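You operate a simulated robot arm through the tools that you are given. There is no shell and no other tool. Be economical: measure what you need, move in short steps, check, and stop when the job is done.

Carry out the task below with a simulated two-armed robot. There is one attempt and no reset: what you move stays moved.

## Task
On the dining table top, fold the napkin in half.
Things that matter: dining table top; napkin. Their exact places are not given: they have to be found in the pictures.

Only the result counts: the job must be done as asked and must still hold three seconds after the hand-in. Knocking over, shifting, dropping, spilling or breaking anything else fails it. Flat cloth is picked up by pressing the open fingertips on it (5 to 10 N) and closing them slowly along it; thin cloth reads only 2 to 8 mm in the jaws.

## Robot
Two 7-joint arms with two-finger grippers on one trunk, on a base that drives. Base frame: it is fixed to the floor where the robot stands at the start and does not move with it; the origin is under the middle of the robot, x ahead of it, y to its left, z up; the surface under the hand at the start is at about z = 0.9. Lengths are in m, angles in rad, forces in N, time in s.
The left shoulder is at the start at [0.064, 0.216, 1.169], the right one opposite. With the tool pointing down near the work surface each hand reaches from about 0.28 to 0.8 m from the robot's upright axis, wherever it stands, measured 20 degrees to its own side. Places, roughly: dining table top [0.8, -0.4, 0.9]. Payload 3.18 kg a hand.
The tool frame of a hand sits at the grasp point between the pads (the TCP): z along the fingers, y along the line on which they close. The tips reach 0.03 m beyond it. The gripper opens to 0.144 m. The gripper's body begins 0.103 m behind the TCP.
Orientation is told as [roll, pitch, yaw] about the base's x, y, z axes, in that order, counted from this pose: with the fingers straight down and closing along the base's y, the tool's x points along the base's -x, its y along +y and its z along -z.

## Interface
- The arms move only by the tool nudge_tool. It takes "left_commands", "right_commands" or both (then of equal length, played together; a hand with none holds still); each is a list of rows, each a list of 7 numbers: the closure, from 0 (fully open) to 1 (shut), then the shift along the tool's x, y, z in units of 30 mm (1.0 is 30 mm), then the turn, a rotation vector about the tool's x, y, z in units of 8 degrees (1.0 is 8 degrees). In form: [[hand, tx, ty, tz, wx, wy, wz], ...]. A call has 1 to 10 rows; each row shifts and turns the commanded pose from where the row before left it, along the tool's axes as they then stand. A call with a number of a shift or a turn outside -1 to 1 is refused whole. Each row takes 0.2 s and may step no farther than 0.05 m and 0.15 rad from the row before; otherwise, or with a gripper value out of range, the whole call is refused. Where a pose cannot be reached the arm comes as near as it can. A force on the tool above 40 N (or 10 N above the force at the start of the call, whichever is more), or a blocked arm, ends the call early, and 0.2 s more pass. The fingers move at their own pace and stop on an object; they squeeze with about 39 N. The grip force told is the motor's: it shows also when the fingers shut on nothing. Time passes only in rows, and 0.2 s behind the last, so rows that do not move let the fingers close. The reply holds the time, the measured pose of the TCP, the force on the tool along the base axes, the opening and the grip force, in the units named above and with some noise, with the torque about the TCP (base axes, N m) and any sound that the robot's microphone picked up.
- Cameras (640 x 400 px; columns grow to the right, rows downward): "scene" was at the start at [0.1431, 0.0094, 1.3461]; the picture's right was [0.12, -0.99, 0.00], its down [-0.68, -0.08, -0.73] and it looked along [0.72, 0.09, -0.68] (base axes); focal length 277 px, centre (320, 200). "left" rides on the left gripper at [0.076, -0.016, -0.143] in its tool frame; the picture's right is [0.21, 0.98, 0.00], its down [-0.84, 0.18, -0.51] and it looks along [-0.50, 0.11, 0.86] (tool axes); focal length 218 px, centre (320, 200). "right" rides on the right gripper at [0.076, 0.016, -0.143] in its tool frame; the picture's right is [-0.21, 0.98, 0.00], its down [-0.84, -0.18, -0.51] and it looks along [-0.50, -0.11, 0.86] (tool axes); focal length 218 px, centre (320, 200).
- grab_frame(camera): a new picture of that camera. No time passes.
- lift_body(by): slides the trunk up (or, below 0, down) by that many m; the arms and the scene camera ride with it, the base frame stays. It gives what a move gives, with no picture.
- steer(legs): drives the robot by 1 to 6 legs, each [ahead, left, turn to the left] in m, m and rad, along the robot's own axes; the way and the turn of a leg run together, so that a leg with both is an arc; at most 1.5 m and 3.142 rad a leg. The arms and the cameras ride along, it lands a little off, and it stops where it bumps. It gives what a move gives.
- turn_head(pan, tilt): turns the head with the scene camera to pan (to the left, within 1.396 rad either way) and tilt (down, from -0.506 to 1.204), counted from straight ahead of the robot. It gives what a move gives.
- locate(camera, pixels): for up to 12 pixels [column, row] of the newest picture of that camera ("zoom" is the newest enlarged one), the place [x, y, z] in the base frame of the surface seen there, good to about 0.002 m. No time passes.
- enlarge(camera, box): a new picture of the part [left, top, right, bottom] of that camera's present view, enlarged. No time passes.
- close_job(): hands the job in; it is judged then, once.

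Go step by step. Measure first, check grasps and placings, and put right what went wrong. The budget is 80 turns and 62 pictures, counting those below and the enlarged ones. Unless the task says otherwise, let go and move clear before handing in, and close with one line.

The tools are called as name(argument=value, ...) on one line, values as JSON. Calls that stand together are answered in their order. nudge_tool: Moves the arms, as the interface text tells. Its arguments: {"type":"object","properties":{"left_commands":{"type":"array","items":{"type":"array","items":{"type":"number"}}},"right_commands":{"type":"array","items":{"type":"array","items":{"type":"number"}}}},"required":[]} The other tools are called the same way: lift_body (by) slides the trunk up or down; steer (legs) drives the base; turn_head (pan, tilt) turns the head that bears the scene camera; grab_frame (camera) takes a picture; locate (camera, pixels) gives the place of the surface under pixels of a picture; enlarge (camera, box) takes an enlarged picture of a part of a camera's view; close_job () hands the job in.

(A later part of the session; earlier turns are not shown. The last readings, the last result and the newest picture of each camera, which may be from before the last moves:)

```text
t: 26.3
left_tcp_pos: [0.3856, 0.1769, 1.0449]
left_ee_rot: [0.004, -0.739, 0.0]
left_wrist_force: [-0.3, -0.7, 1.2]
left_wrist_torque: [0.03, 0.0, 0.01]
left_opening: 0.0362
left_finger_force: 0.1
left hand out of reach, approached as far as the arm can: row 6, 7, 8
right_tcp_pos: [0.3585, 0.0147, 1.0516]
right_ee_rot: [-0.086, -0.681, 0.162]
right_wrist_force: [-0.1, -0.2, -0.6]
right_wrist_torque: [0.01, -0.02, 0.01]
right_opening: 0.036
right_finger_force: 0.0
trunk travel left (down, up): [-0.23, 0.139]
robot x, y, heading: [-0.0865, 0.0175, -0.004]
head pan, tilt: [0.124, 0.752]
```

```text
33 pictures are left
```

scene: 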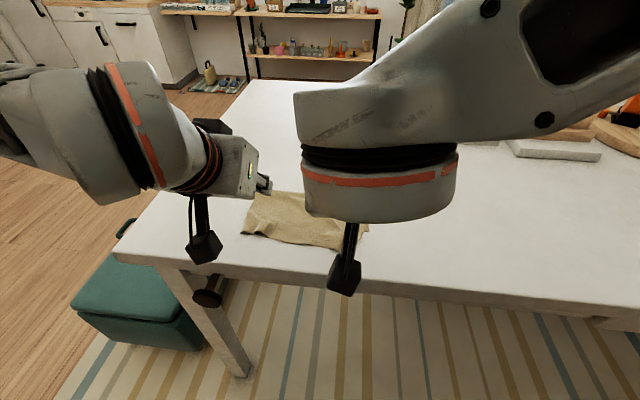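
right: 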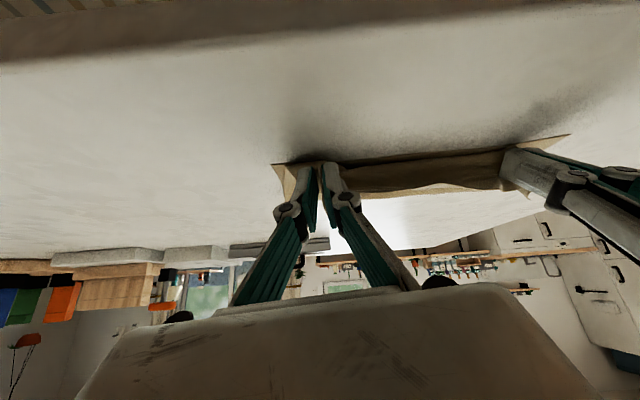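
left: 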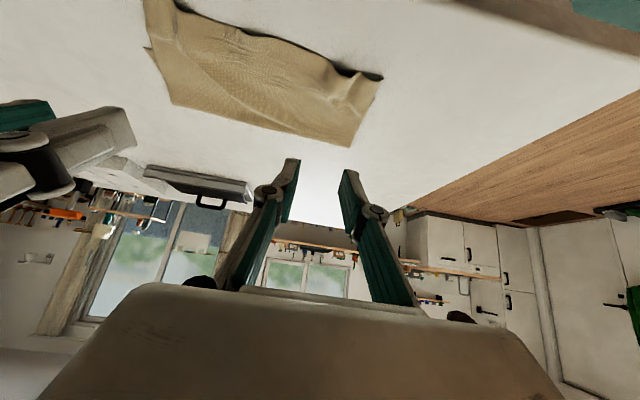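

The napkin lies folded, with the flap on top. I move the hands up and apart, untilting them, to see it clearly.

nudge_tool(left_commands=[[0.75, 0, 0.9, -0.5, 0, 1, 0], [0.75, 0, 0.9, -0.5, 0, 1, 0], [0.75, -0.3, 0.9, 0, 0, 1, 0], [0.75, -0.3, 0.9, 0, 0, 1, 0], [0.75, -0.3, 0.9, 0, 0, 1, 0], [0.75, 0, 0.9, 0, 0, 0.3, 0]], right_commands=[[0.75, 0, -0.9, -0.5, 0, 1, -0.2], [0.75, 0, -0.9, -0.5, 0, 1, -0.2], [0.75, -0.3, -0.9, 0, 0, 1, -0.2], [0.75, -0.3, -0.9, 0, 0, 1, 0], [0.75, -0.3, -0.9, 0, 0, 0.9, 0], [0.75, 0, -0.9, 0, 0, 0, 0]])

grab_frame(camera="scene")

enlarge(camera="scene", box=[220, 170, 400, 270])

```text
t: 27.7
left_tcp_pos: [0.3916, 0.3404, 1.0764]
left_ee_rot: [-0.002, 0.0, -0.003]
left_wrist_force: [-0.4, 0.5, -0.3]
left_wrist_torque: [0.04, -0.03, -0.01]
left_opening: 0.0359
left_finger_force: 0.1
right_tcp_pos: [0.392, -0.1396, 1.0944]
right_ee_rot: [-0.105, 0.007, 0.183]
right_wrist_force: [-0.6, -1.0, -0.1]
right_wrist_torque: [0.03, -0.03, 0.0]
right_opening: 0.0361
right_finger_force: 0.1
trunk travel left (down, up): [-0.23, 0.139]
robot x, y, heading: [-0.0873, 0.0167, 0.003]
head pan, tilt: [0.124, 0.752]
```

```text
32 pictures are left
```

scene: 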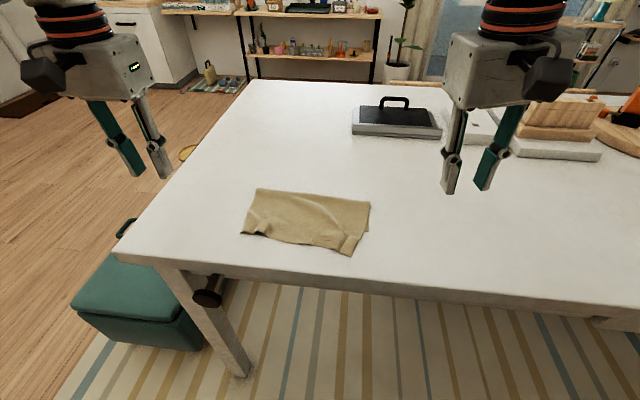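

```text
3.56 times, centred on (310, 220) of scene
```

zoom: 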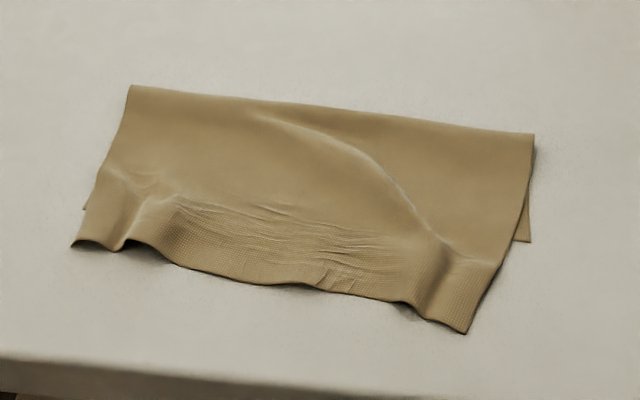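

It is a decent half fold, though the flap looks longer than the lower layer on the right (flap corner at (465, 330), lower corner at (527, 240)). I measure it.

locate(camera="zoom", pixels=[[132, 88], [532, 136], [465, 330], [526, 238], [76, 243], [88, 207], [270, 282], [330, 112], [440, 265], [350, 170]])

```text
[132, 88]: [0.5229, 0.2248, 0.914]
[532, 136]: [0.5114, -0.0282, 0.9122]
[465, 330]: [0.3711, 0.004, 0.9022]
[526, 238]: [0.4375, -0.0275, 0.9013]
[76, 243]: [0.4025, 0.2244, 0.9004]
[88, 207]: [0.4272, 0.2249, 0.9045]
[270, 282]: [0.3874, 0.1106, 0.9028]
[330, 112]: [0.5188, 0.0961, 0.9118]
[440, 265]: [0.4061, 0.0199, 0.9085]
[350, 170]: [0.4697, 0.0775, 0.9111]
```

The flap overshoots the lower near edge by 2.5 cm on the left and 6.6 cm on the right (also 3 cm off sideways), so I will correct it. I bring the right hand, straightened, over the right flap corner, straddling the small ridge at (0.40, 0.02).

nudge_tool(right_commands=[[0.65, 0, 0.89, 0.6, -0.15, 0, 0.26], [0.65, 0, 0.89, 0.6, -0.15, 0, 0.26], [0.65, 0, 0.89, 0.6, -0.15, 0, 0.26], [0.65, 0, 0.89, 0.6, -0.15, 0, 0.26], [0.65, 0, 0.89, 0.6, -0.15, 0, 0.26], [0.65, 0, 0.89, 0.6, 0, 0, 0]])

grab_frame(camera="right")

```text
t: 29.1
left_tcp_pos: [0.393, 0.3417, 1.0738]
left_ee_rot: [-0.001, 0.0, -0.001]
left_wrist_force: [0.4, 0.2, -0.1]
left_wrist_torque: [-0.04, 0.02, 0.02]
left_opening: 0.036
left_finger_force: 0.1
right_tcp_pos: [0.3804, 0.0168, 0.9766]
right_ee_rot: [0.001, -0.001, -0.001]
right_wrist_force: [-0.3, 0.3, -1.0]
right_wrist_torque: [-0.02, 0.01, -0.03]
right_opening: 0.0502
right_finger_force: 0.0
trunk travel left (down, up): [-0.23, 0.139]
robot x, y, heading: [-0.09, 0.0167, -0.003]
head pan, tilt: [0.124, 0.752]
```

```text
30 pictures are left
```

right: 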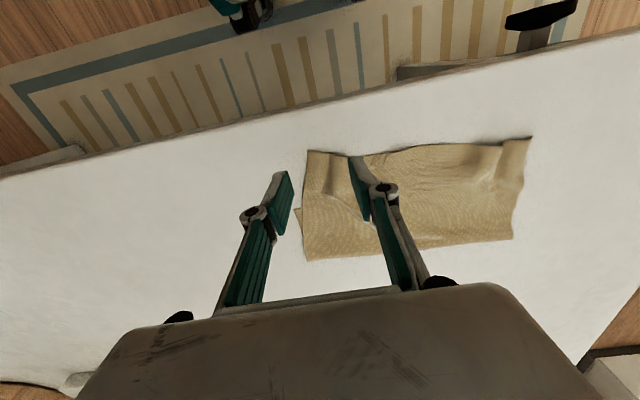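

I locate the corner and ridge from this view before descending.

enlarge(camera="scene", box=[290, 190, 390, 260])

locate(camera="right", pixels=[[309, 153], [340, 158], [347, 165], [365, 158], [385, 152], [345, 185]])

```text
5.71 times, centred on (340, 225) of scene
```

zoom: 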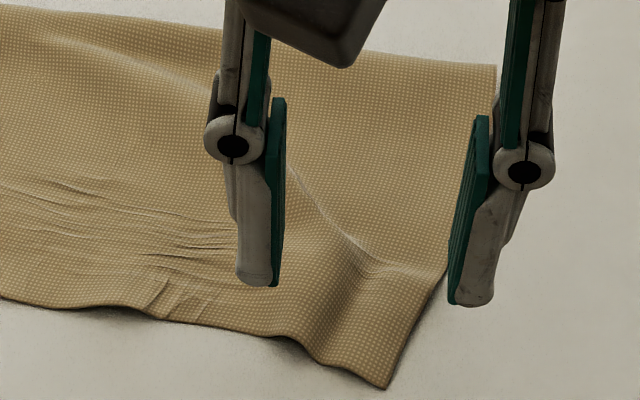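

```text
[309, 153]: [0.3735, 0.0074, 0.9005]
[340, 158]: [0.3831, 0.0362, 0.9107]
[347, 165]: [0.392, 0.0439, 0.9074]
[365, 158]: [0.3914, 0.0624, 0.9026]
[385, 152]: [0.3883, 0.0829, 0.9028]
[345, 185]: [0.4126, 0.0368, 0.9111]
```

The ridge runs at y ≈ 0.033. I centre on (0.393, 0.032) and descend to contact.

nudge_tool(right_commands=[[0.65, -0.42, 0.5, 0, 0, 0, 0], [0.65, 0, 0, 0.7, 0, 0, 0], [0.65, 0, 0, 0.6, 0, 0, 0], [0.65, 0, 0, 0.15, 0, 0, 0], [0.65, 0, 0, 0.1, 0, 0, 0]])

```text
t: 30.3
left_tcp_pos: [0.3927, 0.3409, 1.0755]
left_ee_rot: [-0.001, 0.0, -0.002]
left_wrist_force: [0.2, 0.4, -1.0]
left_wrist_torque: [-0.03, -0.03, 0.03]
left_opening: 0.0359
left_finger_force: 0.0
right_tcp_pos: [0.3939, 0.0304, 0.9307]
right_ee_rot: [0.001, -0.002, 0.001]
right_wrist_force: [0.1, 0.7, 0.5]
right_wrist_torque: [0.0, 0.01, -0.02]
right_opening: 0.0508
right_finger_force: 0.0
trunk travel left (down, up): [-0.23, 0.139]
robot x, y, heading: [-0.0876, 0.016, -0.003]
head pan, tilt: [0.124, 0.752]
```

Just short of contact, so I press about 1 mm more.

nudge_tool(right_commands=[[0.65, 0, 0, 0.04, 0, 0, 0], [0.65, 0, 0, 0.01, 0, 0, 0]])

```text
t: 30.9
left_tcp_pos: [0.3936, 0.3416, 1.0755]
left_ee_rot: [0.001, -0.001, -0.002]
left_wrist_force: [1.3, 0.4, 0.1]
left_wrist_torque: [0.0, -0.01, 0.01]
left_opening: 0.0359
left_finger_force: 0.0
right_tcp_pos: [0.3923, 0.0288, 0.9303]
right_ee_rot: [0.002, -0.004, 0.002]
right_wrist_force: [-0.6, -0.2, 4.2]
right_wrist_torque: [-0.07, 0.0, -0.03]
right_opening: 0.0504
right_finger_force: 0.9
trunk travel left (down, up): [-0.23, 0.139]
robot x, y, heading: [-0.0862, 0.0179, 0.001]
head pan, tilt: [0.124, 0.752]
```

Contact is at 4 N. I close slowly with a little more pressure.

nudge_tool(right_commands=[[0.7, 0, 0, 0.02, 0, 0, 0], [0.75, 0, 0, 0, 0, 0, 0], [0.8, 0, 0, 0, 0, 0, 0], [0.84, 0, 0, 0, 0, 0, 0], [0.88, 0, 0, 0, 0, 0, 0], [0.92, 0, 0, 0, 0, 0, 0], [0.96, 0, 0, 0, 0, 0, 0], [1, 0, 0, 0, 0, 0, 0], [1, 0, 0, -0.03, 0, 0, 0]])

enlarge(camera="scene", box=[220, 170, 400, 270])

```text
t: 32.9
left_tcp_pos: [0.392, 0.3406, 1.0748]
left_ee_rot: [-0.001, 0.001, -0.002]
left_wrist_force: [0.0, -0.1, 1.7]
left_wrist_torque: [-0.04, 0.01, -0.02]
left_opening: 0.0361
left_finger_force: 0.0
right_tcp_pos: [0.3923, 0.0298, 0.9295]
right_ee_rot: [0.002, -0.001, 0.002]
right_wrist_force: [-0.6, 0.9, -0.1]
right_wrist_torque: [-0.09, 0.02, 0.0]
right_opening: 0.0029
right_finger_force: 34.1
trunk travel left (down, up): [-0.23, 0.139]
robot x, y, heading: [-0.0868, 0.0196, -0.004]
head pan, tilt: [0.124, 0.752]
```

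```text
3.56 times, centred on (310, 220) of scene
```

zoom: 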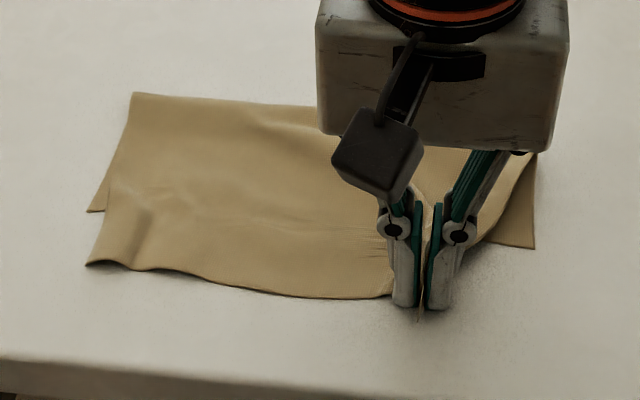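

The right jaws hold the flap (2.9 mm). I lift it ~6 cm and carry it forward and to the right so the crease rolls forward.

nudge_tool(right_commands=[[1, 0, 0, -0.8, 0, 0, 0], [1, -0.5, -0.2, -0.8, 0, 0, 0], [1, -1, -0.4, -0.4, 0, 0, 0], [1, -0.9, -0.4, 0, 0, 0, 0], [1, -0.7, -0.3, 0, 0, 0, 0]])

enlarge(camera="scene", box=[220, 150, 400, 270])

grab_frame(camera="right")

```text
t: 34.1
left_tcp_pos: [0.3935, 0.3402, 1.0747]
left_ee_rot: [0.002, -0.001, -0.001]
left_wrist_force: [0.1, -0.8, 0.2]
left_wrist_torque: [-0.02, 0.0, -0.04]
left_opening: 0.036
left_finger_force: 0.0
right_tcp_pos: [0.4865, -0.0098, 0.991]
right_ee_rot: [0.001, -0.002, 0.003]
right_wrist_force: [1.1, 0.0, -0.5]
right_wrist_torque: [0.01, -0.04, -0.01]
right_opening: 0.0052
right_finger_force: 45.9
trunk travel left (down, up): [-0.23, 0.139]
robot x, y, heading: [-0.0859, 0.0151, -0.002]
head pan, tilt: [0.124, 0.752]
```

```text
3.33 times, centred on (310, 210) of scene
```

zoom: 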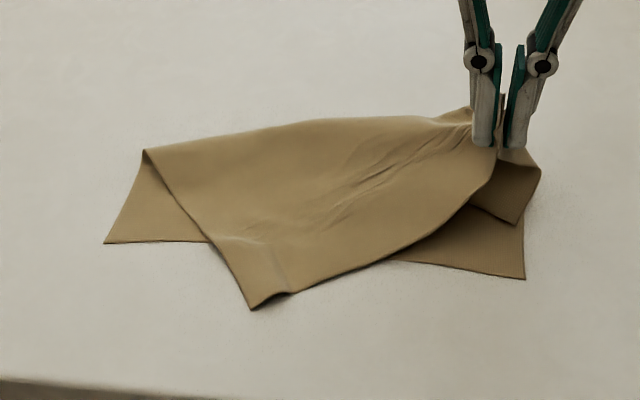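

```text
26 pictures are left
```

right: 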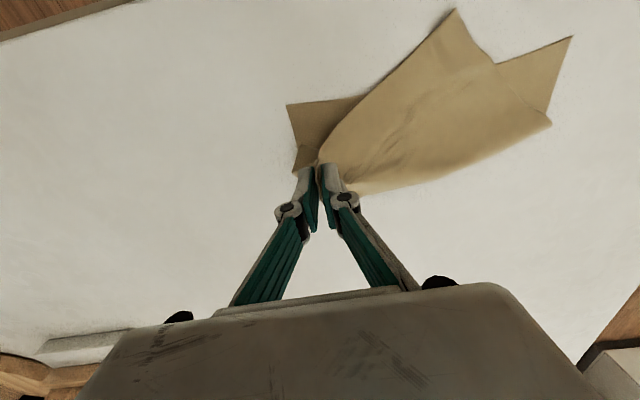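

The crease rolled forward on the right, but the left part of the flap skewed. I set the right corner down at its target without letting go, then will regrasp the left corner.

nudge_tool(right_commands=[[1, 0.4, 0, 0.5, 0, 0, 0], [1, 0.4, 0, 0.5, 0, 0, 0], [1, 0.35, 0, 0.5, 0, 0, 0]])

enlarge(camera="scene", box=[220, 150, 400, 270])

```text
t: 34.9
left_tcp_pos: [0.3925, 0.3414, 1.0755]
left_ee_rot: [0.0, 0.0, -0.002]
left_wrist_force: [0.7, -0.8, -0.4]
left_wrist_torque: [0.04, 0.03, 0.01]
left_opening: 0.0361
left_finger_force: 0.1
right_tcp_pos: [0.4523, -0.0084, 0.9467]
right_ee_rot: [0.002, -0.002, 0.001]
right_wrist_force: [0.0, 1.4, 2.6]
right_wrist_torque: [0.09, 0.0, -0.04]
right_opening: 0.0009
right_finger_force: 35.6
trunk travel left (down, up): [-0.23, 0.139]
robot x, y, heading: [-0.0869, 0.0149, -0.001]
head pan, tilt: [0.124, 0.752]
```

```text
3.33 times, centred on (310, 210) of scene
```

zoom: 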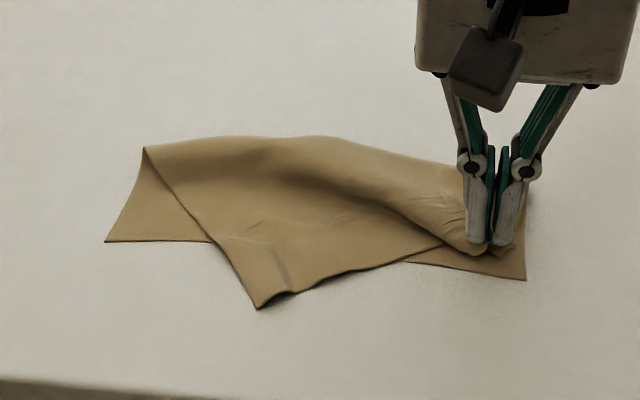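

locate(camera="zoom", pixels=[[258, 306], [108, 241], [524, 279], [270, 270], [145, 150], [295, 290], [215, 240], [440, 245]])

```text
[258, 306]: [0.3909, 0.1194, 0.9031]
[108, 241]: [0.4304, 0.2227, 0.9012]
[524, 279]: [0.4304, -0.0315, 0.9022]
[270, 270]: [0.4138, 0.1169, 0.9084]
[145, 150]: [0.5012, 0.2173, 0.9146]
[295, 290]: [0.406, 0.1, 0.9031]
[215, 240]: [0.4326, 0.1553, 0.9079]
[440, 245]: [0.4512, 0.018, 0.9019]
```

The right corner is over its place; the left flap corner lies at (0.391, 0.119), too close for both grippers at once. I lay the right corner down, release it, and move that hand clear.

nudge_tool(right_commands=[[1, 0.1, -0.2, 0.3, 0, 0, 0], [0.9, 0, 0, 0, 0, 0, 0], [0.8, 0, 0, 0, 0, 0, 0], [0.7, 0, 0, 0, 0, 0, 0], [0.7, 0, 0, -0.6, 0, 0, 0], [0.7, 0, 0, -1, 0, 0, 0], [0.7, 0, -0.9, -1, 0, 0, 0], [0.7, 0, -1, -1, 0, 0, 0], [0.7, 0, -1, 0, 0, 0, 0], [0.7, 0, -1, 0, 0, 0, 0]])

nudge_tool(left_commands=[[0.7, 0, -1, 0.5, 0, 0, 0], [0.7, 0, -1, 0.5, 0, 0, 0], [0.7, 0, -1, 0.5, 0, 0, 0], [0.7, 0, -1, 0.5, 0, 0, 0], [0.7, -0.2, -1, 0.5, 0, 0, 0], [0.7, -0.3, -1, 0.5, 0, 0, 0], [0.7, -0.3, -1, 0.5, 0, 0, 0]])

enlarge(camera="scene", box=[220, 150, 400, 270])

```text
t: 37.1
left_tcp_pos: [0.3924, 0.3402, 1.0752]
left_ee_rot: [0.0, 0.0, -0.004]
left_wrist_force: [1.2, 0.1, 0.4]
left_wrist_torque: [0.0, 0.0, -0.04]
left_opening: 0.0362
left_finger_force: 0.1
right_tcp_pos: [0.45, -0.1324, 1.0449]
right_ee_rot: [0.003, 0.0, 0.001]
right_wrist_force: [-0.6, 0.7, -0.5]
right_wrist_torque: [0.02, 0.01, 0.0]
right_opening: 0.043
right_finger_force: 0.1
trunk travel left (down, up): [-0.23, 0.139]
robot x, y, heading: [-0.0857, 0.0172, 0.0]
head pan, tilt: [0.124, 0.752]
```

```text
t: 38.7
left_tcp_pos: [0.4182, 0.1288, 0.9688]
left_ee_rot: [0.001, -0.002, -0.001]
left_wrist_force: [0.1, 0.5, -0.1]
left_wrist_torque: [0.03, 0.01, 0.01]
left_opening: 0.0431
left_finger_force: 0.1
right_tcp_pos: [0.4511, -0.1327, 1.045]
right_ee_rot: [0.002, -0.002, 0.002]
right_wrist_force: [-1.0, 0.6, -0.9]
right_wrist_torque: [0.03, 0.05, -0.01]
right_opening: 0.0432
right_finger_force: 0.2
trunk travel left (down, up): [-0.23, 0.139]
robot x, y, heading: [-0.0875, 0.0155, -0.006]
head pan, tilt: [0.124, 0.752]
```

```text
3.33 times, centred on (310, 210) of scene
```

zoom: 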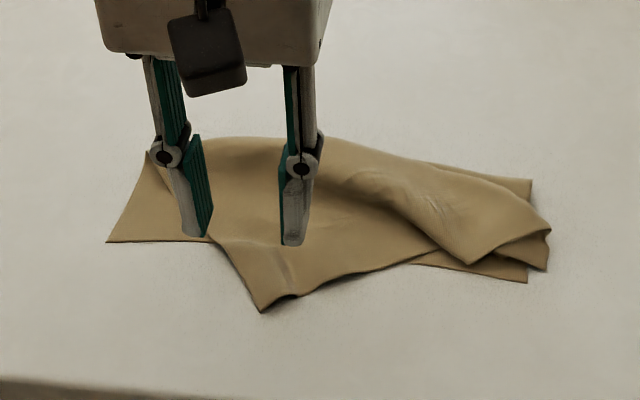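

The left hand is above the left flap corner. I centre it and descend to contact.

nudge_tool(left_commands=[[0.7, 0.1, -0.35, 0.5, 0, 0, 0], [0.7, 0, 0, 0.5, 0, 0, 0], [0.7, 0, 0, 0.2, 0, 0, 0], [0.7, 0, 0, 0.08, 0, 0, 0]])

enlarge(camera="scene", box=[220, 150, 400, 270])

```text
t: 39.7
left_tcp_pos: [0.4154, 0.1189, 0.9309]
left_ee_rot: [0.0, -0.002, -0.001]
left_wrist_force: [1.7, -0.9, 2.6]
left_wrist_torque: [-0.05, 0.0, -0.02]
left_opening: 0.0433
left_finger_force: 0.1
right_tcp_pos: [0.4506, -0.1315, 1.0465]
right_ee_rot: [0.003, -0.002, 0.003]
right_wrist_force: [0.5, 0.4, 0.1]
right_wrist_torque: [0.01, -0.01, 0.0]
right_opening: 0.043
right_finger_force: 0.0
trunk travel left (down, up): [-0.23, 0.139]
robot x, y, heading: [-0.0914, 0.0141, -0.003]
head pan, tilt: [0.124, 0.752]
```

```text
3.33 times, centred on (310, 210) of scene
```

zoom: 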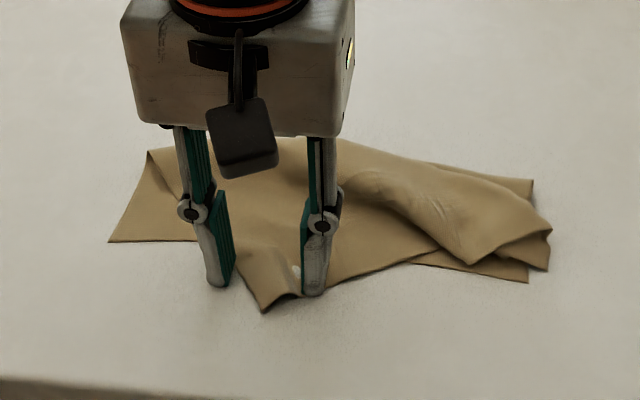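

The left finger is just off the cloth edge, so I shift 1 cm forward and press, then close slowly.

nudge_tool(left_commands=[[0.7, -0.1, 0, -0.3, 0, 0, 0], [0.7, -0.25, -0.1, 0, 0, 0, 0], [0.7, 0, 0, 0.27, 0, 0, 0], [0.7, 0, 0, 0.05, 0, 0, 0], [0.7, 0, 0, 0, 0, 0, 0]])

```text
t: 40.9
left_tcp_pos: [0.4252, 0.1166, 0.9302]
left_ee_rot: [-0.002, -0.002, 0.0]
left_wrist_force: [2.2, 0.9, 10.8]
left_wrist_torque: [0.01, -0.14, 0.05]
left_opening: 0.0428
left_finger_force: 0.1
right_tcp_pos: [0.4505, -0.1316, 1.047]
right_ee_rot: [0.002, -0.003, 0.002]
right_wrist_force: [-0.5, -0.6, -0.5]
right_wrist_torque: [-0.01, 0.01, -0.02]
right_opening: 0.0434
right_finger_force: 0.1
trunk travel left (down, up): [-0.23, 0.139]
robot x, y, heading: [-0.0918, 0.0154, 0.001]
head pan, tilt: [0.124, 0.752]
```

Pressure is 11 N. I close slowly.

nudge_tool(left_commands=[[0.74, 0.1, 0, 0, 0, 0, 0], [0.78, 0.1, 0, 0, 0, 0, 0], [0.82, 0, 0, 0, 0, 0, 0], [0.86, 0, 0, 0, 0, 0, 0], [0.9, 0, 0, 0, 0, 0, 0], [0.94, 0, 0, 0, 0, 0, 0], [0.98, 0, 0, 0, 0, 0, 0], [1, 0, 0, 0, 0, 0, 0], [1, 0, 0, -0.03, 0, 0, 0]])

nudge_tool(left_commands=[[1, 0, 0, -0.7, 0, 0, 0], [1, 0, 0, -0.7, 0, 0, 0]])

enlarge(camera="scene", box=[220, 150, 400, 270])

```text
t: 42.9
left_tcp_pos: [0.4192, 0.1153, 0.9309]
left_ee_rot: [-0.001, -0.001, -0.003]
left_wrist_force: [-0.6, -0.1, -0.3]
left_wrist_torque: [-0.13, -0.02, -0.01]
left_opening: 0.0007
left_finger_force: 29.8
right_tcp_pos: [0.4504, -0.1301, 1.0455]
right_ee_rot: [0.001, -0.001, 0.002]
right_wrist_force: [-0.2, -0.4, 0.8]
right_wrist_torque: [-0.02, -0.02, -0.01]
right_opening: 0.0432
right_finger_force: 0.0
trunk travel left (down, up): [-0.23, 0.139]
robot x, y, heading: [-0.087, 0.0169, -0.002]
head pan, tilt: [0.124, 0.752]
```

```text
t: 43.5
left_tcp_pos: [0.4183, 0.1172, 0.9734]
left_ee_rot: [-0.001, -0.001, -0.002]
left_wrist_force: [0.2, 1.0, 4.2]
left_wrist_torque: [-0.16, -0.14, -0.03]
left_opening: 0.0
left_finger_force: 31.6
right_tcp_pos: [0.4502, -0.1322, 1.0468]
right_ee_rot: [0.001, -0.002, 0.001]
right_wrist_force: [-0.8, 0.5, -0.1]
right_wrist_torque: [-0.02, -0.02, -0.02]
right_opening: 0.0431
right_finger_force: 0.1
trunk travel left (down, up): [-0.23, 0.139]
robot x, y, heading: [-0.0837, 0.0178, -0.001]
head pan, tilt: [0.124, 0.752]
```

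```text
3.33 times, centred on (310, 210) of scene
```

zoom: 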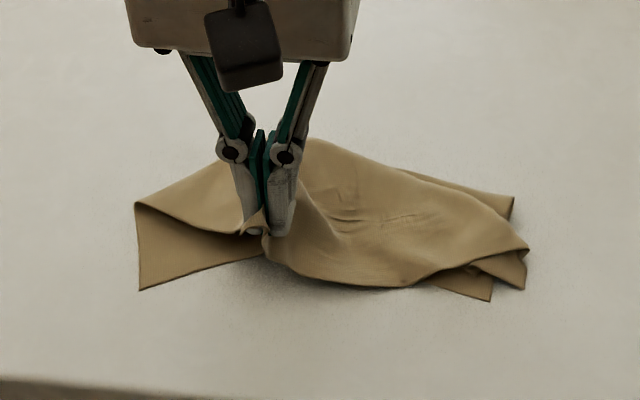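

The lower layer's near edge also seems drawn to the jaws at (260, 258). I check with the left camera.

grab_frame(camera="left")

enlarge(camera="scene", box=[255, 195, 355, 255])

```text
21 pictures are left
```

left: 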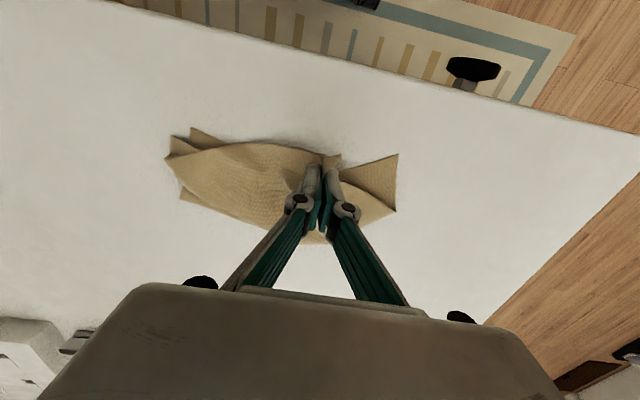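

```text
6.40 times, centred on (305, 225) of scene
```

zoom: 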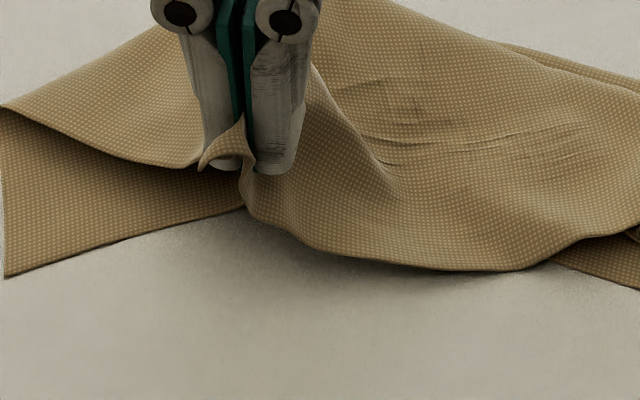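

The lower layer is pinched too, so I set it back down, open, lift clear, and look.

nudge_tool(left_commands=[[1, 0, 0, 0.6, 0, 0, 0], [1, 0, 0, 0.6, 0, 0, 0], [0.85, 0, 0, 0, 0, 0, 0], [0.7, 0, 0, 0, 0, 0, 0], [0.6, 0, 0, -0.2, 0, 0, 0], [0.6, 0, 0, -1, 0, 0, 0], [0.6, 0, 0.5, -1, 0, 0, 0], [0.7, 0, 1, -1, 0, 0, 0], [0.7, 0, 1, 0, 0, 0, 0], [0.7, 0, 1, 0, 0, 0, 0]])

enlarge(camera="scene", box=[230, 170, 390, 260])

```text
t: 45.7
left_tcp_pos: [0.4192, 0.2234, 1.0306]
left_ee_rot: [-0.001, 0.001, -0.002]
left_wrist_force: [0.8, -0.4, 0.0]
left_wrist_torque: [-0.01, -0.03, 0.02]
left_opening: 0.043
left_finger_force: 0.1
right_tcp_pos: [0.449, -0.1313, 1.0457]
right_ee_rot: [-0.001, -0.001, 0.003]
right_wrist_force: [0.7, 0.7, -0.5]
right_wrist_torque: [-0.03, -0.03, 0.02]
right_opening: 0.0431
right_finger_force: 0.1
trunk travel left (down, up): [-0.23, 0.139]
robot x, y, heading: [-0.0875, 0.0174, -0.001]
head pan, tilt: [0.124, 0.752]
```

```text
4.00 times, centred on (310, 215) of scene
```

zoom: 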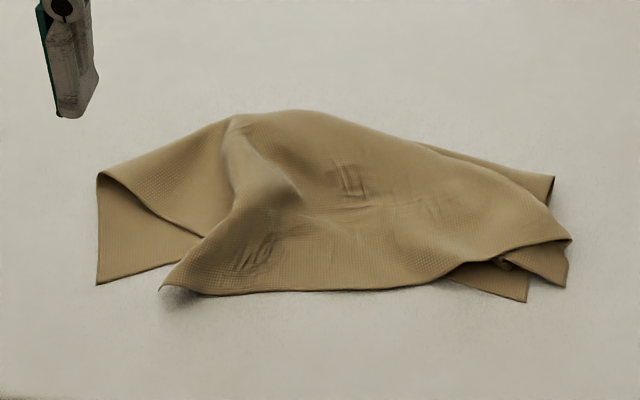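

locate(camera="zoom", pixels=[[97, 283], [100, 175], [163, 288], [205, 237], [235, 125], [520, 300], [570, 240], [300, 115], [552, 180], [445, 278], [240, 265], [320, 180]])

```text
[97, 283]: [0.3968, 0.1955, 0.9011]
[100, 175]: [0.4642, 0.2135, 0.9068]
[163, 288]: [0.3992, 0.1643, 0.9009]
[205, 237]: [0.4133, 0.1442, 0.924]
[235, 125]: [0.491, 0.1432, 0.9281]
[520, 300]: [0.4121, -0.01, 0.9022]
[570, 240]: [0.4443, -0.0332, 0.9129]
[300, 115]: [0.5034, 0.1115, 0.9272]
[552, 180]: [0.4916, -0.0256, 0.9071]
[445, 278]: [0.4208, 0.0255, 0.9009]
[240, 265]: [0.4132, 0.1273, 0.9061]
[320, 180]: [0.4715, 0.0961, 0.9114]
```

The left flap corner (0.399, 0.164) is now only 3 cm from the lower one (0.397, 0.196), but the cloth is bunched and the right corner tucked under. I look closely at the right side.

nudge_tool(right_commands=[[0.7, 0.6, 0, -0.5, 0, 0, 0], [0.7, 0.6, 0, -0.5, 0, 0, 0]])

grab_frame(camera="right")

enlarge(camera="scene", box=[320, 195, 390, 255])

```text
t: 46.3
left_tcp_pos: [0.4201, 0.221, 1.0305]
left_ee_rot: [0.001, 0.001, -0.001]
left_wrist_force: [0.0, -0.7, -1.0]
left_wrist_torque: [-0.01, -0.01, -0.02]
left_opening: 0.0435
left_finger_force: 0.0
right_tcp_pos: [0.4133, -0.1327, 1.0755]
right_ee_rot: [0.002, -0.003, 0.001]
right_wrist_force: [-0.1, -0.3, -0.1]
right_wrist_torque: [-0.01, -0.03, -0.03]
right_opening: 0.0432
right_finger_force: 0.1
trunk travel left (down, up): [-0.23, 0.139]
robot x, y, heading: [-0.0869, 0.0189, 0.003]
head pan, tilt: [0.124, 0.752]
```

```text
18 pictures are left
```

right: 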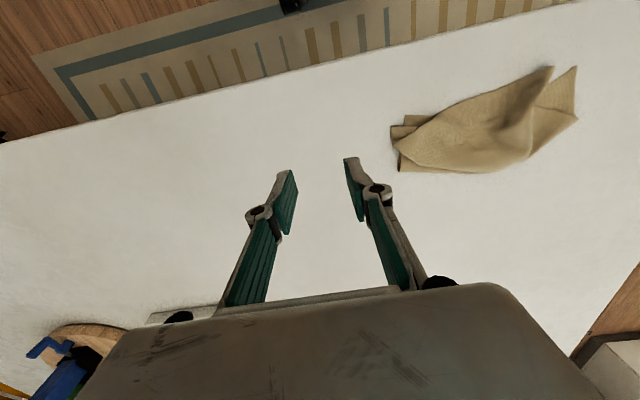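

```text
6.67 times, centred on (355, 225) of scene
```

zoom: 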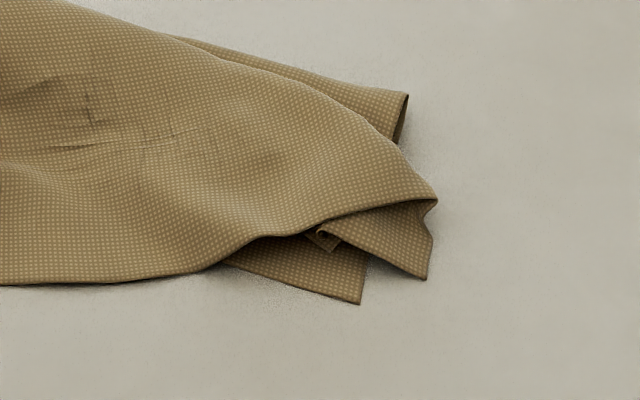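

The flap's slack stands as ridges behind the crease. I will iron it: the left hand, jaws partly open and tips just off the table, pushes the ridge forward (+x) so the crease rolls out.

nudge_tool(left_commands=[[0.38, -0.1, -0.9, 0.7, 0, 0, 0], [0.38, 0, -0.95, 0.7, 0, 0, 0], [0.38, 0, 0, 0.9, 0, 0, 0], [0.38, 0, 0, 0.8, 0, 0, 0]])

nudge_tool(left_commands=[[0.38, -0.5, 0, 0, 0, 0, 0], [0.38, -0.5, 0, 0, 0, 0, 0], [0.38, -0.5, 0, 0, 0, 0, 0], [0.38, -0.5, 0, 0, 0, 0, 0], [0.38, -0.5, 0, 0, 0, 0, 0], [0.38, -0.5, 0, 0, 0, 0, 0], [0.38, -0.5, 0, 0, 0, 0, 0]])

enlarge(camera="scene", box=[230, 150, 390, 260])

```text
t: 47.3
left_tcp_pos: [0.4213, 0.1675, 0.9392]
left_ee_rot: [0.0, 0.001, -0.002]
left_wrist_force: [0.4, -0.2, -0.1]
left_wrist_torque: [0.01, -0.01, -0.02]
left_opening: 0.0893
left_finger_force: 0.0
right_tcp_pos: [0.4144, -0.1316, 1.074]
right_ee_rot: [0.001, -0.003, 0.001]
right_wrist_force: [0.0, -0.7, -0.8]
right_wrist_torque: [-0.03, 0.01, 0.01]
right_opening: 0.0429
right_finger_force: 0.1
trunk travel left (down, up): [-0.23, 0.139]
robot x, y, heading: [-0.0911, 0.0172, -0.001]
head pan, tilt: [0.124, 0.752]
```

```text
t: 48.9
left_tcp_pos: [0.5276, 0.167, 0.9397]
left_ee_rot: [0.0, -0.002, -0.001]
left_wrist_force: [-0.1, -0.1, 0.4]
left_wrist_torque: [0.05, 0.02, 0.0]
left_opening: 0.0895
left_finger_force: 0.1
right_tcp_pos: [0.4134, -0.1307, 1.0745]
right_ee_rot: [0.002, -0.002, 0.002]
right_wrist_force: [0.6, 0.6, 0.3]
right_wrist_torque: [-0.02, -0.01, -0.01]
right_opening: 0.0433
right_finger_force: 0.1
trunk travel left (down, up): [-0.23, 0.139]
robot x, y, heading: [-0.0887, 0.0136, -0.005]
head pan, tilt: [0.124, 0.752]
```

```text
3.64 times, centred on (310, 205) of scene
```

zoom: 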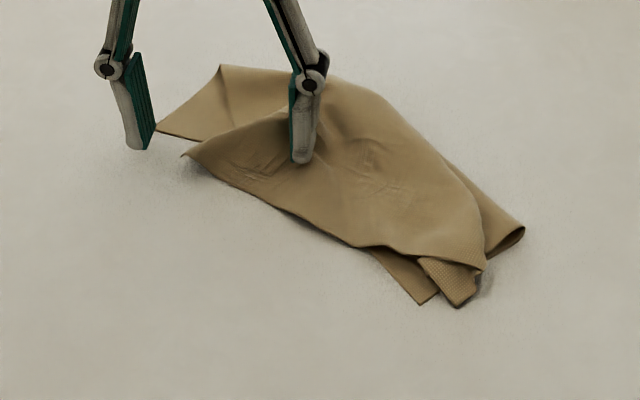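

The whole cloth slid and rotated: friction is low, so ironing is no good. New plan: grasp the two flap corners, lift the napkin until it hangs, and lay it back down folded by draping. I measure the corners.

nudge_tool(left_commands=[[0.38, 0, 0, -1, 0, 0, 0], [0.38, 0, 0, -1, 0, 0, 0], [0.5, 0.5, 0.5, -0.5, 0, 0, 0], [0.7, 1, 0.5, 0, 0, 0, 0], [0.7, 1, 0.5, 0, 0, 0, 0]])

enlarge(camera="scene", box=[250, 160, 370, 240])

locate(camera="zoom", pixels=[[60, 130], [105, 160], [200, 215], [500, 440]])

```text
t: 50.1
left_tcp_pos: [0.4486, 0.2106, 1.0157]
left_ee_rot: [-0.001, -0.002, -0.002]
left_wrist_force: [-0.4, 0.0, 0.0]
left_wrist_torque: [-0.05, -0.01, -0.03]
left_opening: 0.0431
left_finger_force: 0.0
right_tcp_pos: [0.413, -0.1312, 1.0758]
right_ee_rot: [-0.001, -0.003, 0.001]
right_wrist_force: [-0.1, -0.2, 0.1]
right_wrist_torque: [-0.04, -0.01, 0.04]
right_opening: 0.043
right_finger_force: 0.1
trunk travel left (down, up): [-0.23, 0.139]
robot x, y, heading: [-0.0904, 0.0178, -0.003]
head pan, tilt: [0.124, 0.752]
```

```text
5.00 times, centred on (310, 200) of scene
```

zoom: 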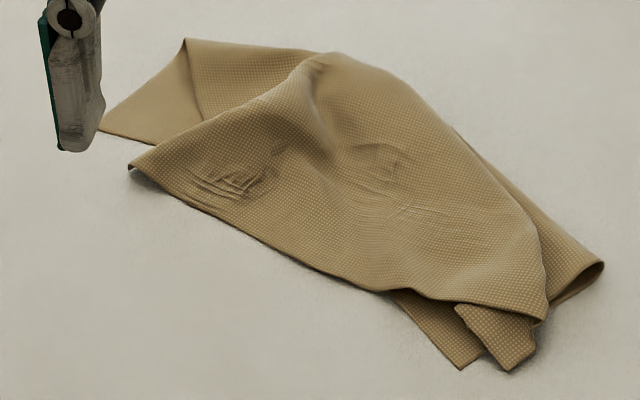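

```text
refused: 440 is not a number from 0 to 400
```

locate(camera="zoom", pixels=[[130, 166], [104, 128], [172, 142], [185, 40], [300, 75], [460, 367], [508, 368], [545, 315], [460, 310], [600, 265], [390, 292], [250, 230]])

```text
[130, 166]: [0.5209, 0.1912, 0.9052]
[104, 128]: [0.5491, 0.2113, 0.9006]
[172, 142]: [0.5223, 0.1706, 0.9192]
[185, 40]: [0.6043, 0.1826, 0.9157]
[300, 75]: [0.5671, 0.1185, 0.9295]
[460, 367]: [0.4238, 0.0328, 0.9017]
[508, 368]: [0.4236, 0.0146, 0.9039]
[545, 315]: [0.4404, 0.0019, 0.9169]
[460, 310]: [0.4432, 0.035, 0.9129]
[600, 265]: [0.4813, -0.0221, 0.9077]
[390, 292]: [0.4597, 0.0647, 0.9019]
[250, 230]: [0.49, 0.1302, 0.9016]
```

The flap's left corner (0.521, 0.191) is 3.4 cm from the lower left corner (0.549, 0.211), and the right corners are 1.8 cm apart. I'll first move the left flap corner onto its partner (pinching along its slanted edge), then hang the folded napkin from both double corners so gravity straightens it.

nudge_tool(left_commands=[[0.68, -0.68, -0.4, 0.5, 0, 0, 0], [0.68, -0.68, -0.4, 0.5, 0, 0, 0], [0.68, -0.68, -0.4, 0.5, 0, 0, 0], [0.68, 0, 0, 0, 0, 0, 0.8], [0.68, 0, 0, 0, 0, 0, 0.8], [0.68, 0, 0, 0, 0, 0, 0.8], [0.68, 0, 0, 0, 0, 0, 0.8]])

grab_frame(camera="left")

```text
t: 51.7
left_tcp_pos: [0.5144, 0.1743, 0.9699]
left_ee_rot: [0.001, 0.0, -0.451]
left_wrist_force: [0.3, -0.9, -0.2]
left_wrist_torque: [0.02, -0.01, 0.04]
left_opening: 0.0461
left_finger_force: 0.1
right_tcp_pos: [0.4133, -0.1311, 1.0759]
right_ee_rot: [0.003, 0.0, 0.001]
right_wrist_force: [-0.6, 0.9, 1.1]
right_wrist_torque: [0.0, 0.01, -0.04]
right_opening: 0.0432
right_finger_force: 0.1
trunk travel left (down, up): [-0.23, 0.139]
robot x, y, heading: [-0.0884, 0.015, 0.003]
head pan, tilt: [0.124, 0.752]
```

```text
14 pictures are left
```

left: 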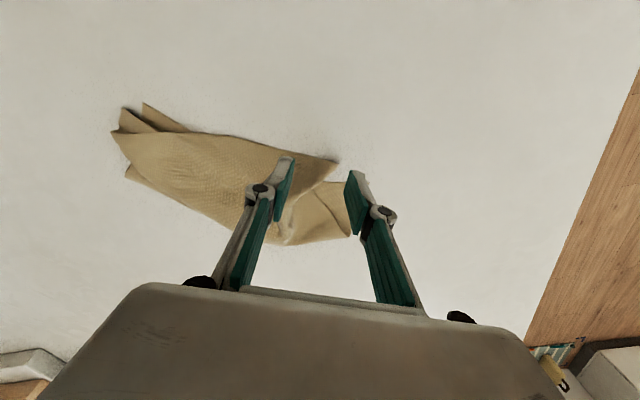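

The flap corner (335, 162) is between the fingers with the lower layer behind. I back off 5 mm, descend to contact.

nudge_tool(left_commands=[[0.68, 0.17, 0, 0.6, 0, 0, 0], [0.68, 0, 0, 0.5, 0, 0, 0], [0.68, 0, 0, 0.15, 0, 0, 0], [0.68, 0, 0, 0.07, 0, 0, 0]])

```text
t: 52.7
left_tcp_pos: [0.5071, 0.1762, 0.9313]
left_ee_rot: [0.0, -0.002, -0.448]
left_wrist_force: [0.1, -1.0, 2.9]
left_wrist_torque: [-0.09, 0.03, -0.02]
left_opening: 0.0463
left_finger_force: 0.5
right_tcp_pos: [0.4132, -0.1318, 1.0756]
right_ee_rot: [0.002, 0.0, 0.002]
right_wrist_force: [0.5, -0.5, 0.5]
right_wrist_torque: [0.0, -0.01, 0.01]
right_opening: 0.0431
right_finger_force: 0.1
trunk travel left (down, up): [-0.23, 0.139]
robot x, y, heading: [-0.0857, 0.0149, -0.004]
head pan, tilt: [0.124, 0.752]
```

Light contact; I press a little more, close slowly and lift 3 cm.

nudge_tool(left_commands=[[0.72, 0, 0, 0.03, 0, 0, 0], [0.76, 0, 0, 0, 0, 0, 0], [0.8, 0, 0, 0, 0, 0, 0], [0.85, 0, 0, 0, 0, 0, 0], [0.9, 0, 0, 0, 0, 0, 0], [0.95, 0, 0, 0, 0, 0, 0], [1, 0, 0, 0, 0, 0, 0], [1, 0, 0, 0, 0, 0, 0], [1, 0, 0, -0.5, 0, 0, 0], [1, 0, 0, -0.6, 0, 0, 0]])

enlarge(camera="scene", box=[250, 140, 370, 240])

```text
t: 54.9
left_tcp_pos: [0.5071, 0.1764, 0.9636]
left_ee_rot: [0.0, -0.002, -0.449]
left_wrist_force: [-0.4, -0.9, -3.0]
left_wrist_torque: [-0.02, -0.01, -0.03]
left_opening: 0.001
left_finger_force: 32.2
right_tcp_pos: [0.4146, -0.1328, 1.0758]
right_ee_rot: [0.003, -0.002, 0.001]
right_wrist_force: [-0.2, -0.3, -0.4]
right_wrist_torque: [0.03, 0.0, -0.01]
right_opening: 0.0431
right_finger_force: 0.1
trunk travel left (down, up): [-0.23, 0.139]
robot x, y, heading: [-0.0867, 0.0189, -0.002]
head pan, tilt: [0.124, 0.752]
```

```text
4.00 times, centred on (310, 190) of scene
```

zoom: 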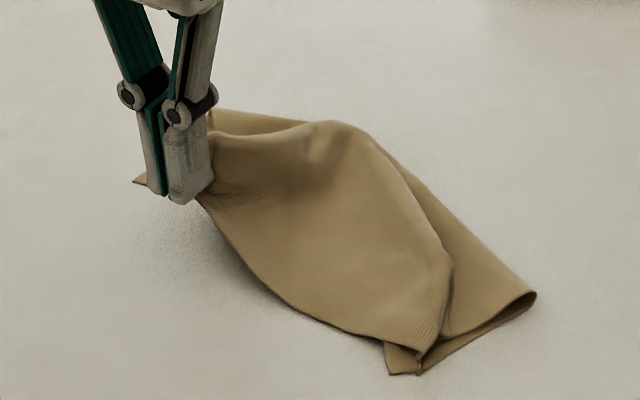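

The flap corner alone is held; the lower left corner remains at (135, 182). I carry the flap corner onto it and set it down.

nudge_tool(left_commands=[[1, -0.25, 0.36, 0, 0, 0, 0], [1, -0.25, 0.36, 0, 0, 0, 0], [1, -0.25, 0.36, 0.2, 0, 0, 0], [1, 0, 0, 0.5, 0, 0, 0], [1, 0, 0, 0.25, 0, 0, 0]])

enlarge(camera="scene", box=[250, 140, 370, 240])

enlarge(camera="left", box=[100, 80, 420, 280])

```text
t: 56.1
left_tcp_pos: [0.5425, 0.1964, 0.9341]
left_ee_rot: [0.0, -0.001, -0.447]
left_wrist_force: [0.4, 1.1, -2.4]
left_wrist_torque: [0.0, 0.04, -0.02]
left_opening: 0.0014
left_finger_force: 33.2
right_tcp_pos: [0.4136, -0.1321, 1.0767]
right_ee_rot: [0.001, -0.002, 0.002]
right_wrist_force: [0.2, -0.5, 0.5]
right_wrist_torque: [-0.02, 0.0, 0.01]
right_opening: 0.0436
right_finger_force: 0.0
trunk travel left (down, up): [-0.23, 0.139]
robot x, y, heading: [-0.0878, 0.019, -0.005]
head pan, tilt: [0.124, 0.752]
```

```text
4.00 times, centred on (310, 190) of scene
```

zoom: 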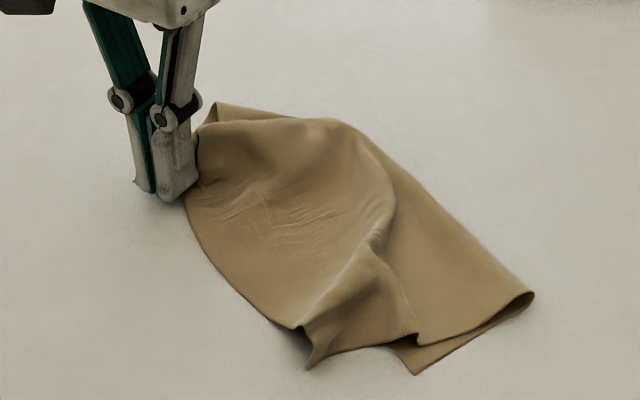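

```text
2.00 times, centred on (260, 180) of left
```

zoom: 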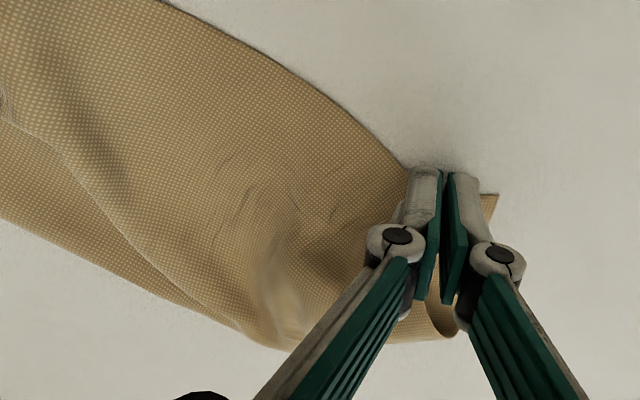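

The left corners now nearly coincide. I open in place, press 6 mm further in and pinch both layers together.

nudge_tool(left_commands=[[0.85, 0, 0, 0, 0, 0, 0], [0.7, 0, 0, 0, 0, 0, 0], [0.66, -0.25, 0, -0.1, 0, 0, 0], [0.66, 0, 0, 0.2, 0, 0, 0], [0.66, 0, 0, 0.07, 0, 0, 0], [0.66, 0, 0, 0, 0, 0, 0]])

enlarge(camera="scene", box=[250, 140, 370, 240])

locate(camera="zoom", pixels=[[308, 366], [418, 372], [215, 105], [530, 295], [375, 240], [415, 335]])

```text
t: 57.5
left_tcp_pos: [0.55, 0.1926, 0.931]
left_ee_rot: [-0.001, -0.003, -0.448]
left_wrist_force: [0.3, -0.3, 10.0]
left_wrist_torque: [-0.3, 0.12, -0.02]
left_opening: 0.0495
left_finger_force: 0.7
right_tcp_pos: [0.4128, -0.1328, 1.076]
right_ee_rot: [0.002, -0.002, 0.003]
right_wrist_force: [0.0, 0.3, 0.0]
right_wrist_torque: [0.05, 0.01, 0.0]
right_opening: 0.0434
right_finger_force: 0.0
trunk travel left (down, up): [-0.23, 0.139]
robot x, y, heading: [-0.089, 0.0151, 0.001]
head pan, tilt: [0.124, 0.752]
```

```text
4.00 times, centred on (310, 190) of scene
```

zoom: 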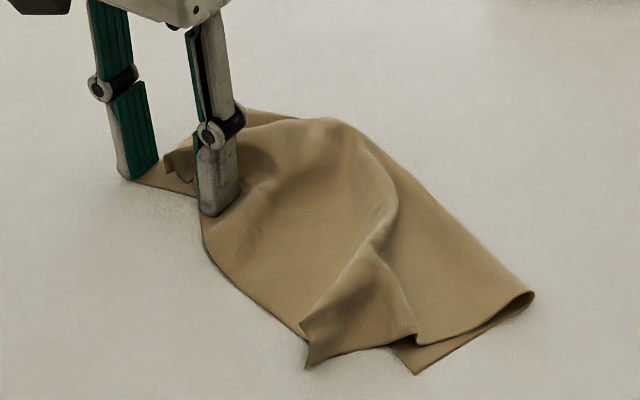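

```text
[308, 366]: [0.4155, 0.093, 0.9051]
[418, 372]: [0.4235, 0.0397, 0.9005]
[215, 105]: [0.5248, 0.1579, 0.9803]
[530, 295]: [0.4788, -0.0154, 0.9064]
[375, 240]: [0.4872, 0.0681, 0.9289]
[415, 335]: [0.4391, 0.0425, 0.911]
```

Left fingers press on both layers; I close them while bringing the right hand over the right flap corner at (0.416, 0.093), which needs to go to the lower corner at (0.424, 0.040).

nudge_tool(left_commands=[[0.7, 0, 0, 0.01, 0, 0, 0], [0.74, 0, 0, 0, 0, 0, 0], [0.78, 0, 0, 0, 0, 0, 0], [0.82, 0, 0, 0, 0, 0, 0], [0.87, 0, 0, 0, 0, 0, 0], [0.92, 0, 0, 0, 0, 0, 0], [0.97, 0, 0, 0, 0, 0, 0], [1, 0, 0, 0, 0, 0, 0], [1, 0, 0, -0.05, 0, 0, 0]], right_commands=[[0.66, -0.06, 0.9, 0.2, 0, 0, 0], [0.66, -0.06, 0.9, 0.4, 0, 0, 0], [0.66, -0.06, 0.9, 0.5, 0, 0, 0], [0.66, -0.06, 0.9, 0.5, 0, 0, 0], [0.66, -0.06, 0.9, 0.5, 0, 0, 0], [0.66, -0.06, 0.9, 0.5, 0, 0, 0], [0.66, -0.06, 0.9, 0.5, 0, 0, 0], [0.66, -0.06, 0.85, 0.5, 0, 0, 0], [0.66, 0, 0, 0, 0, 0, 0]])

enlarge(camera="scene", box=[250, 140, 370, 240])

```text
t: 59.5
left_tcp_pos: [0.5494, 0.1925, 0.9293]
left_ee_rot: [0.001, 0.001, -0.449]
left_wrist_force: [0.4, -0.3, 1.0]
left_wrist_torque: [-0.07, 0.0, 0.03]
left_opening: 0.0034
left_finger_force: 30.1
right_tcp_pos: [0.4267, 0.0823, 0.9616]
right_ee_rot: [0.002, -0.002, 0.001]
right_wrist_force: [0.4, 0.8, 0.6]
right_wrist_torque: [0.0, 0.05, 0.03]
right_opening: 0.049
right_finger_force: 0.1
trunk travel left (down, up): [-0.23, 0.139]
robot x, y, heading: [-0.0877, 0.0121, -0.0]
head pan, tilt: [0.124, 0.752]
```

```text
4.00 times, centred on (310, 190) of scene
```

zoom: 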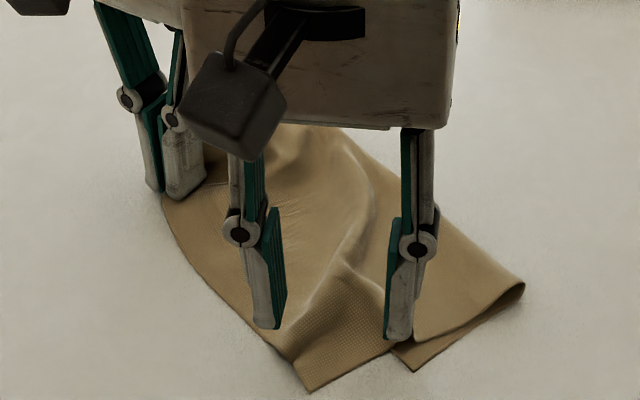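

The tongue corner (308, 390) is between the right fingers and clear of the lower layer. I descend and press.

nudge_tool(right_commands=[[0.66, 0.2, 0, 0.5, 0, 0, 0], [0.66, 0, 0, 0.4, 0, 0, 0], [0.66, 0, 0, 0.13, 0, 0, 0], [0.66, 0, 0, 0.05, 0, 0, 0]])

```text
t: 60.5
left_tcp_pos: [0.5492, 0.1926, 0.931]
left_ee_rot: [0.0, -0.001, -0.449]
left_wrist_force: [-1.7, 0.0, 2.5]
left_wrist_torque: [0.12, -0.02, 0.03]
left_opening: 0.0037
left_finger_force: 40.6
right_tcp_pos: [0.4211, 0.0833, 0.9333]
right_ee_rot: [0.0, -0.002, -0.001]
right_wrist_force: [0.3, 0.4, -0.6]
right_wrist_torque: [0.06, 0.02, 0.02]
right_opening: 0.0488
right_finger_force: 0.0
trunk travel left (down, up): [-0.23, 0.139]
robot x, y, heading: [-0.089, 0.0136, -0.005]
head pan, tilt: [0.124, 0.752]
```

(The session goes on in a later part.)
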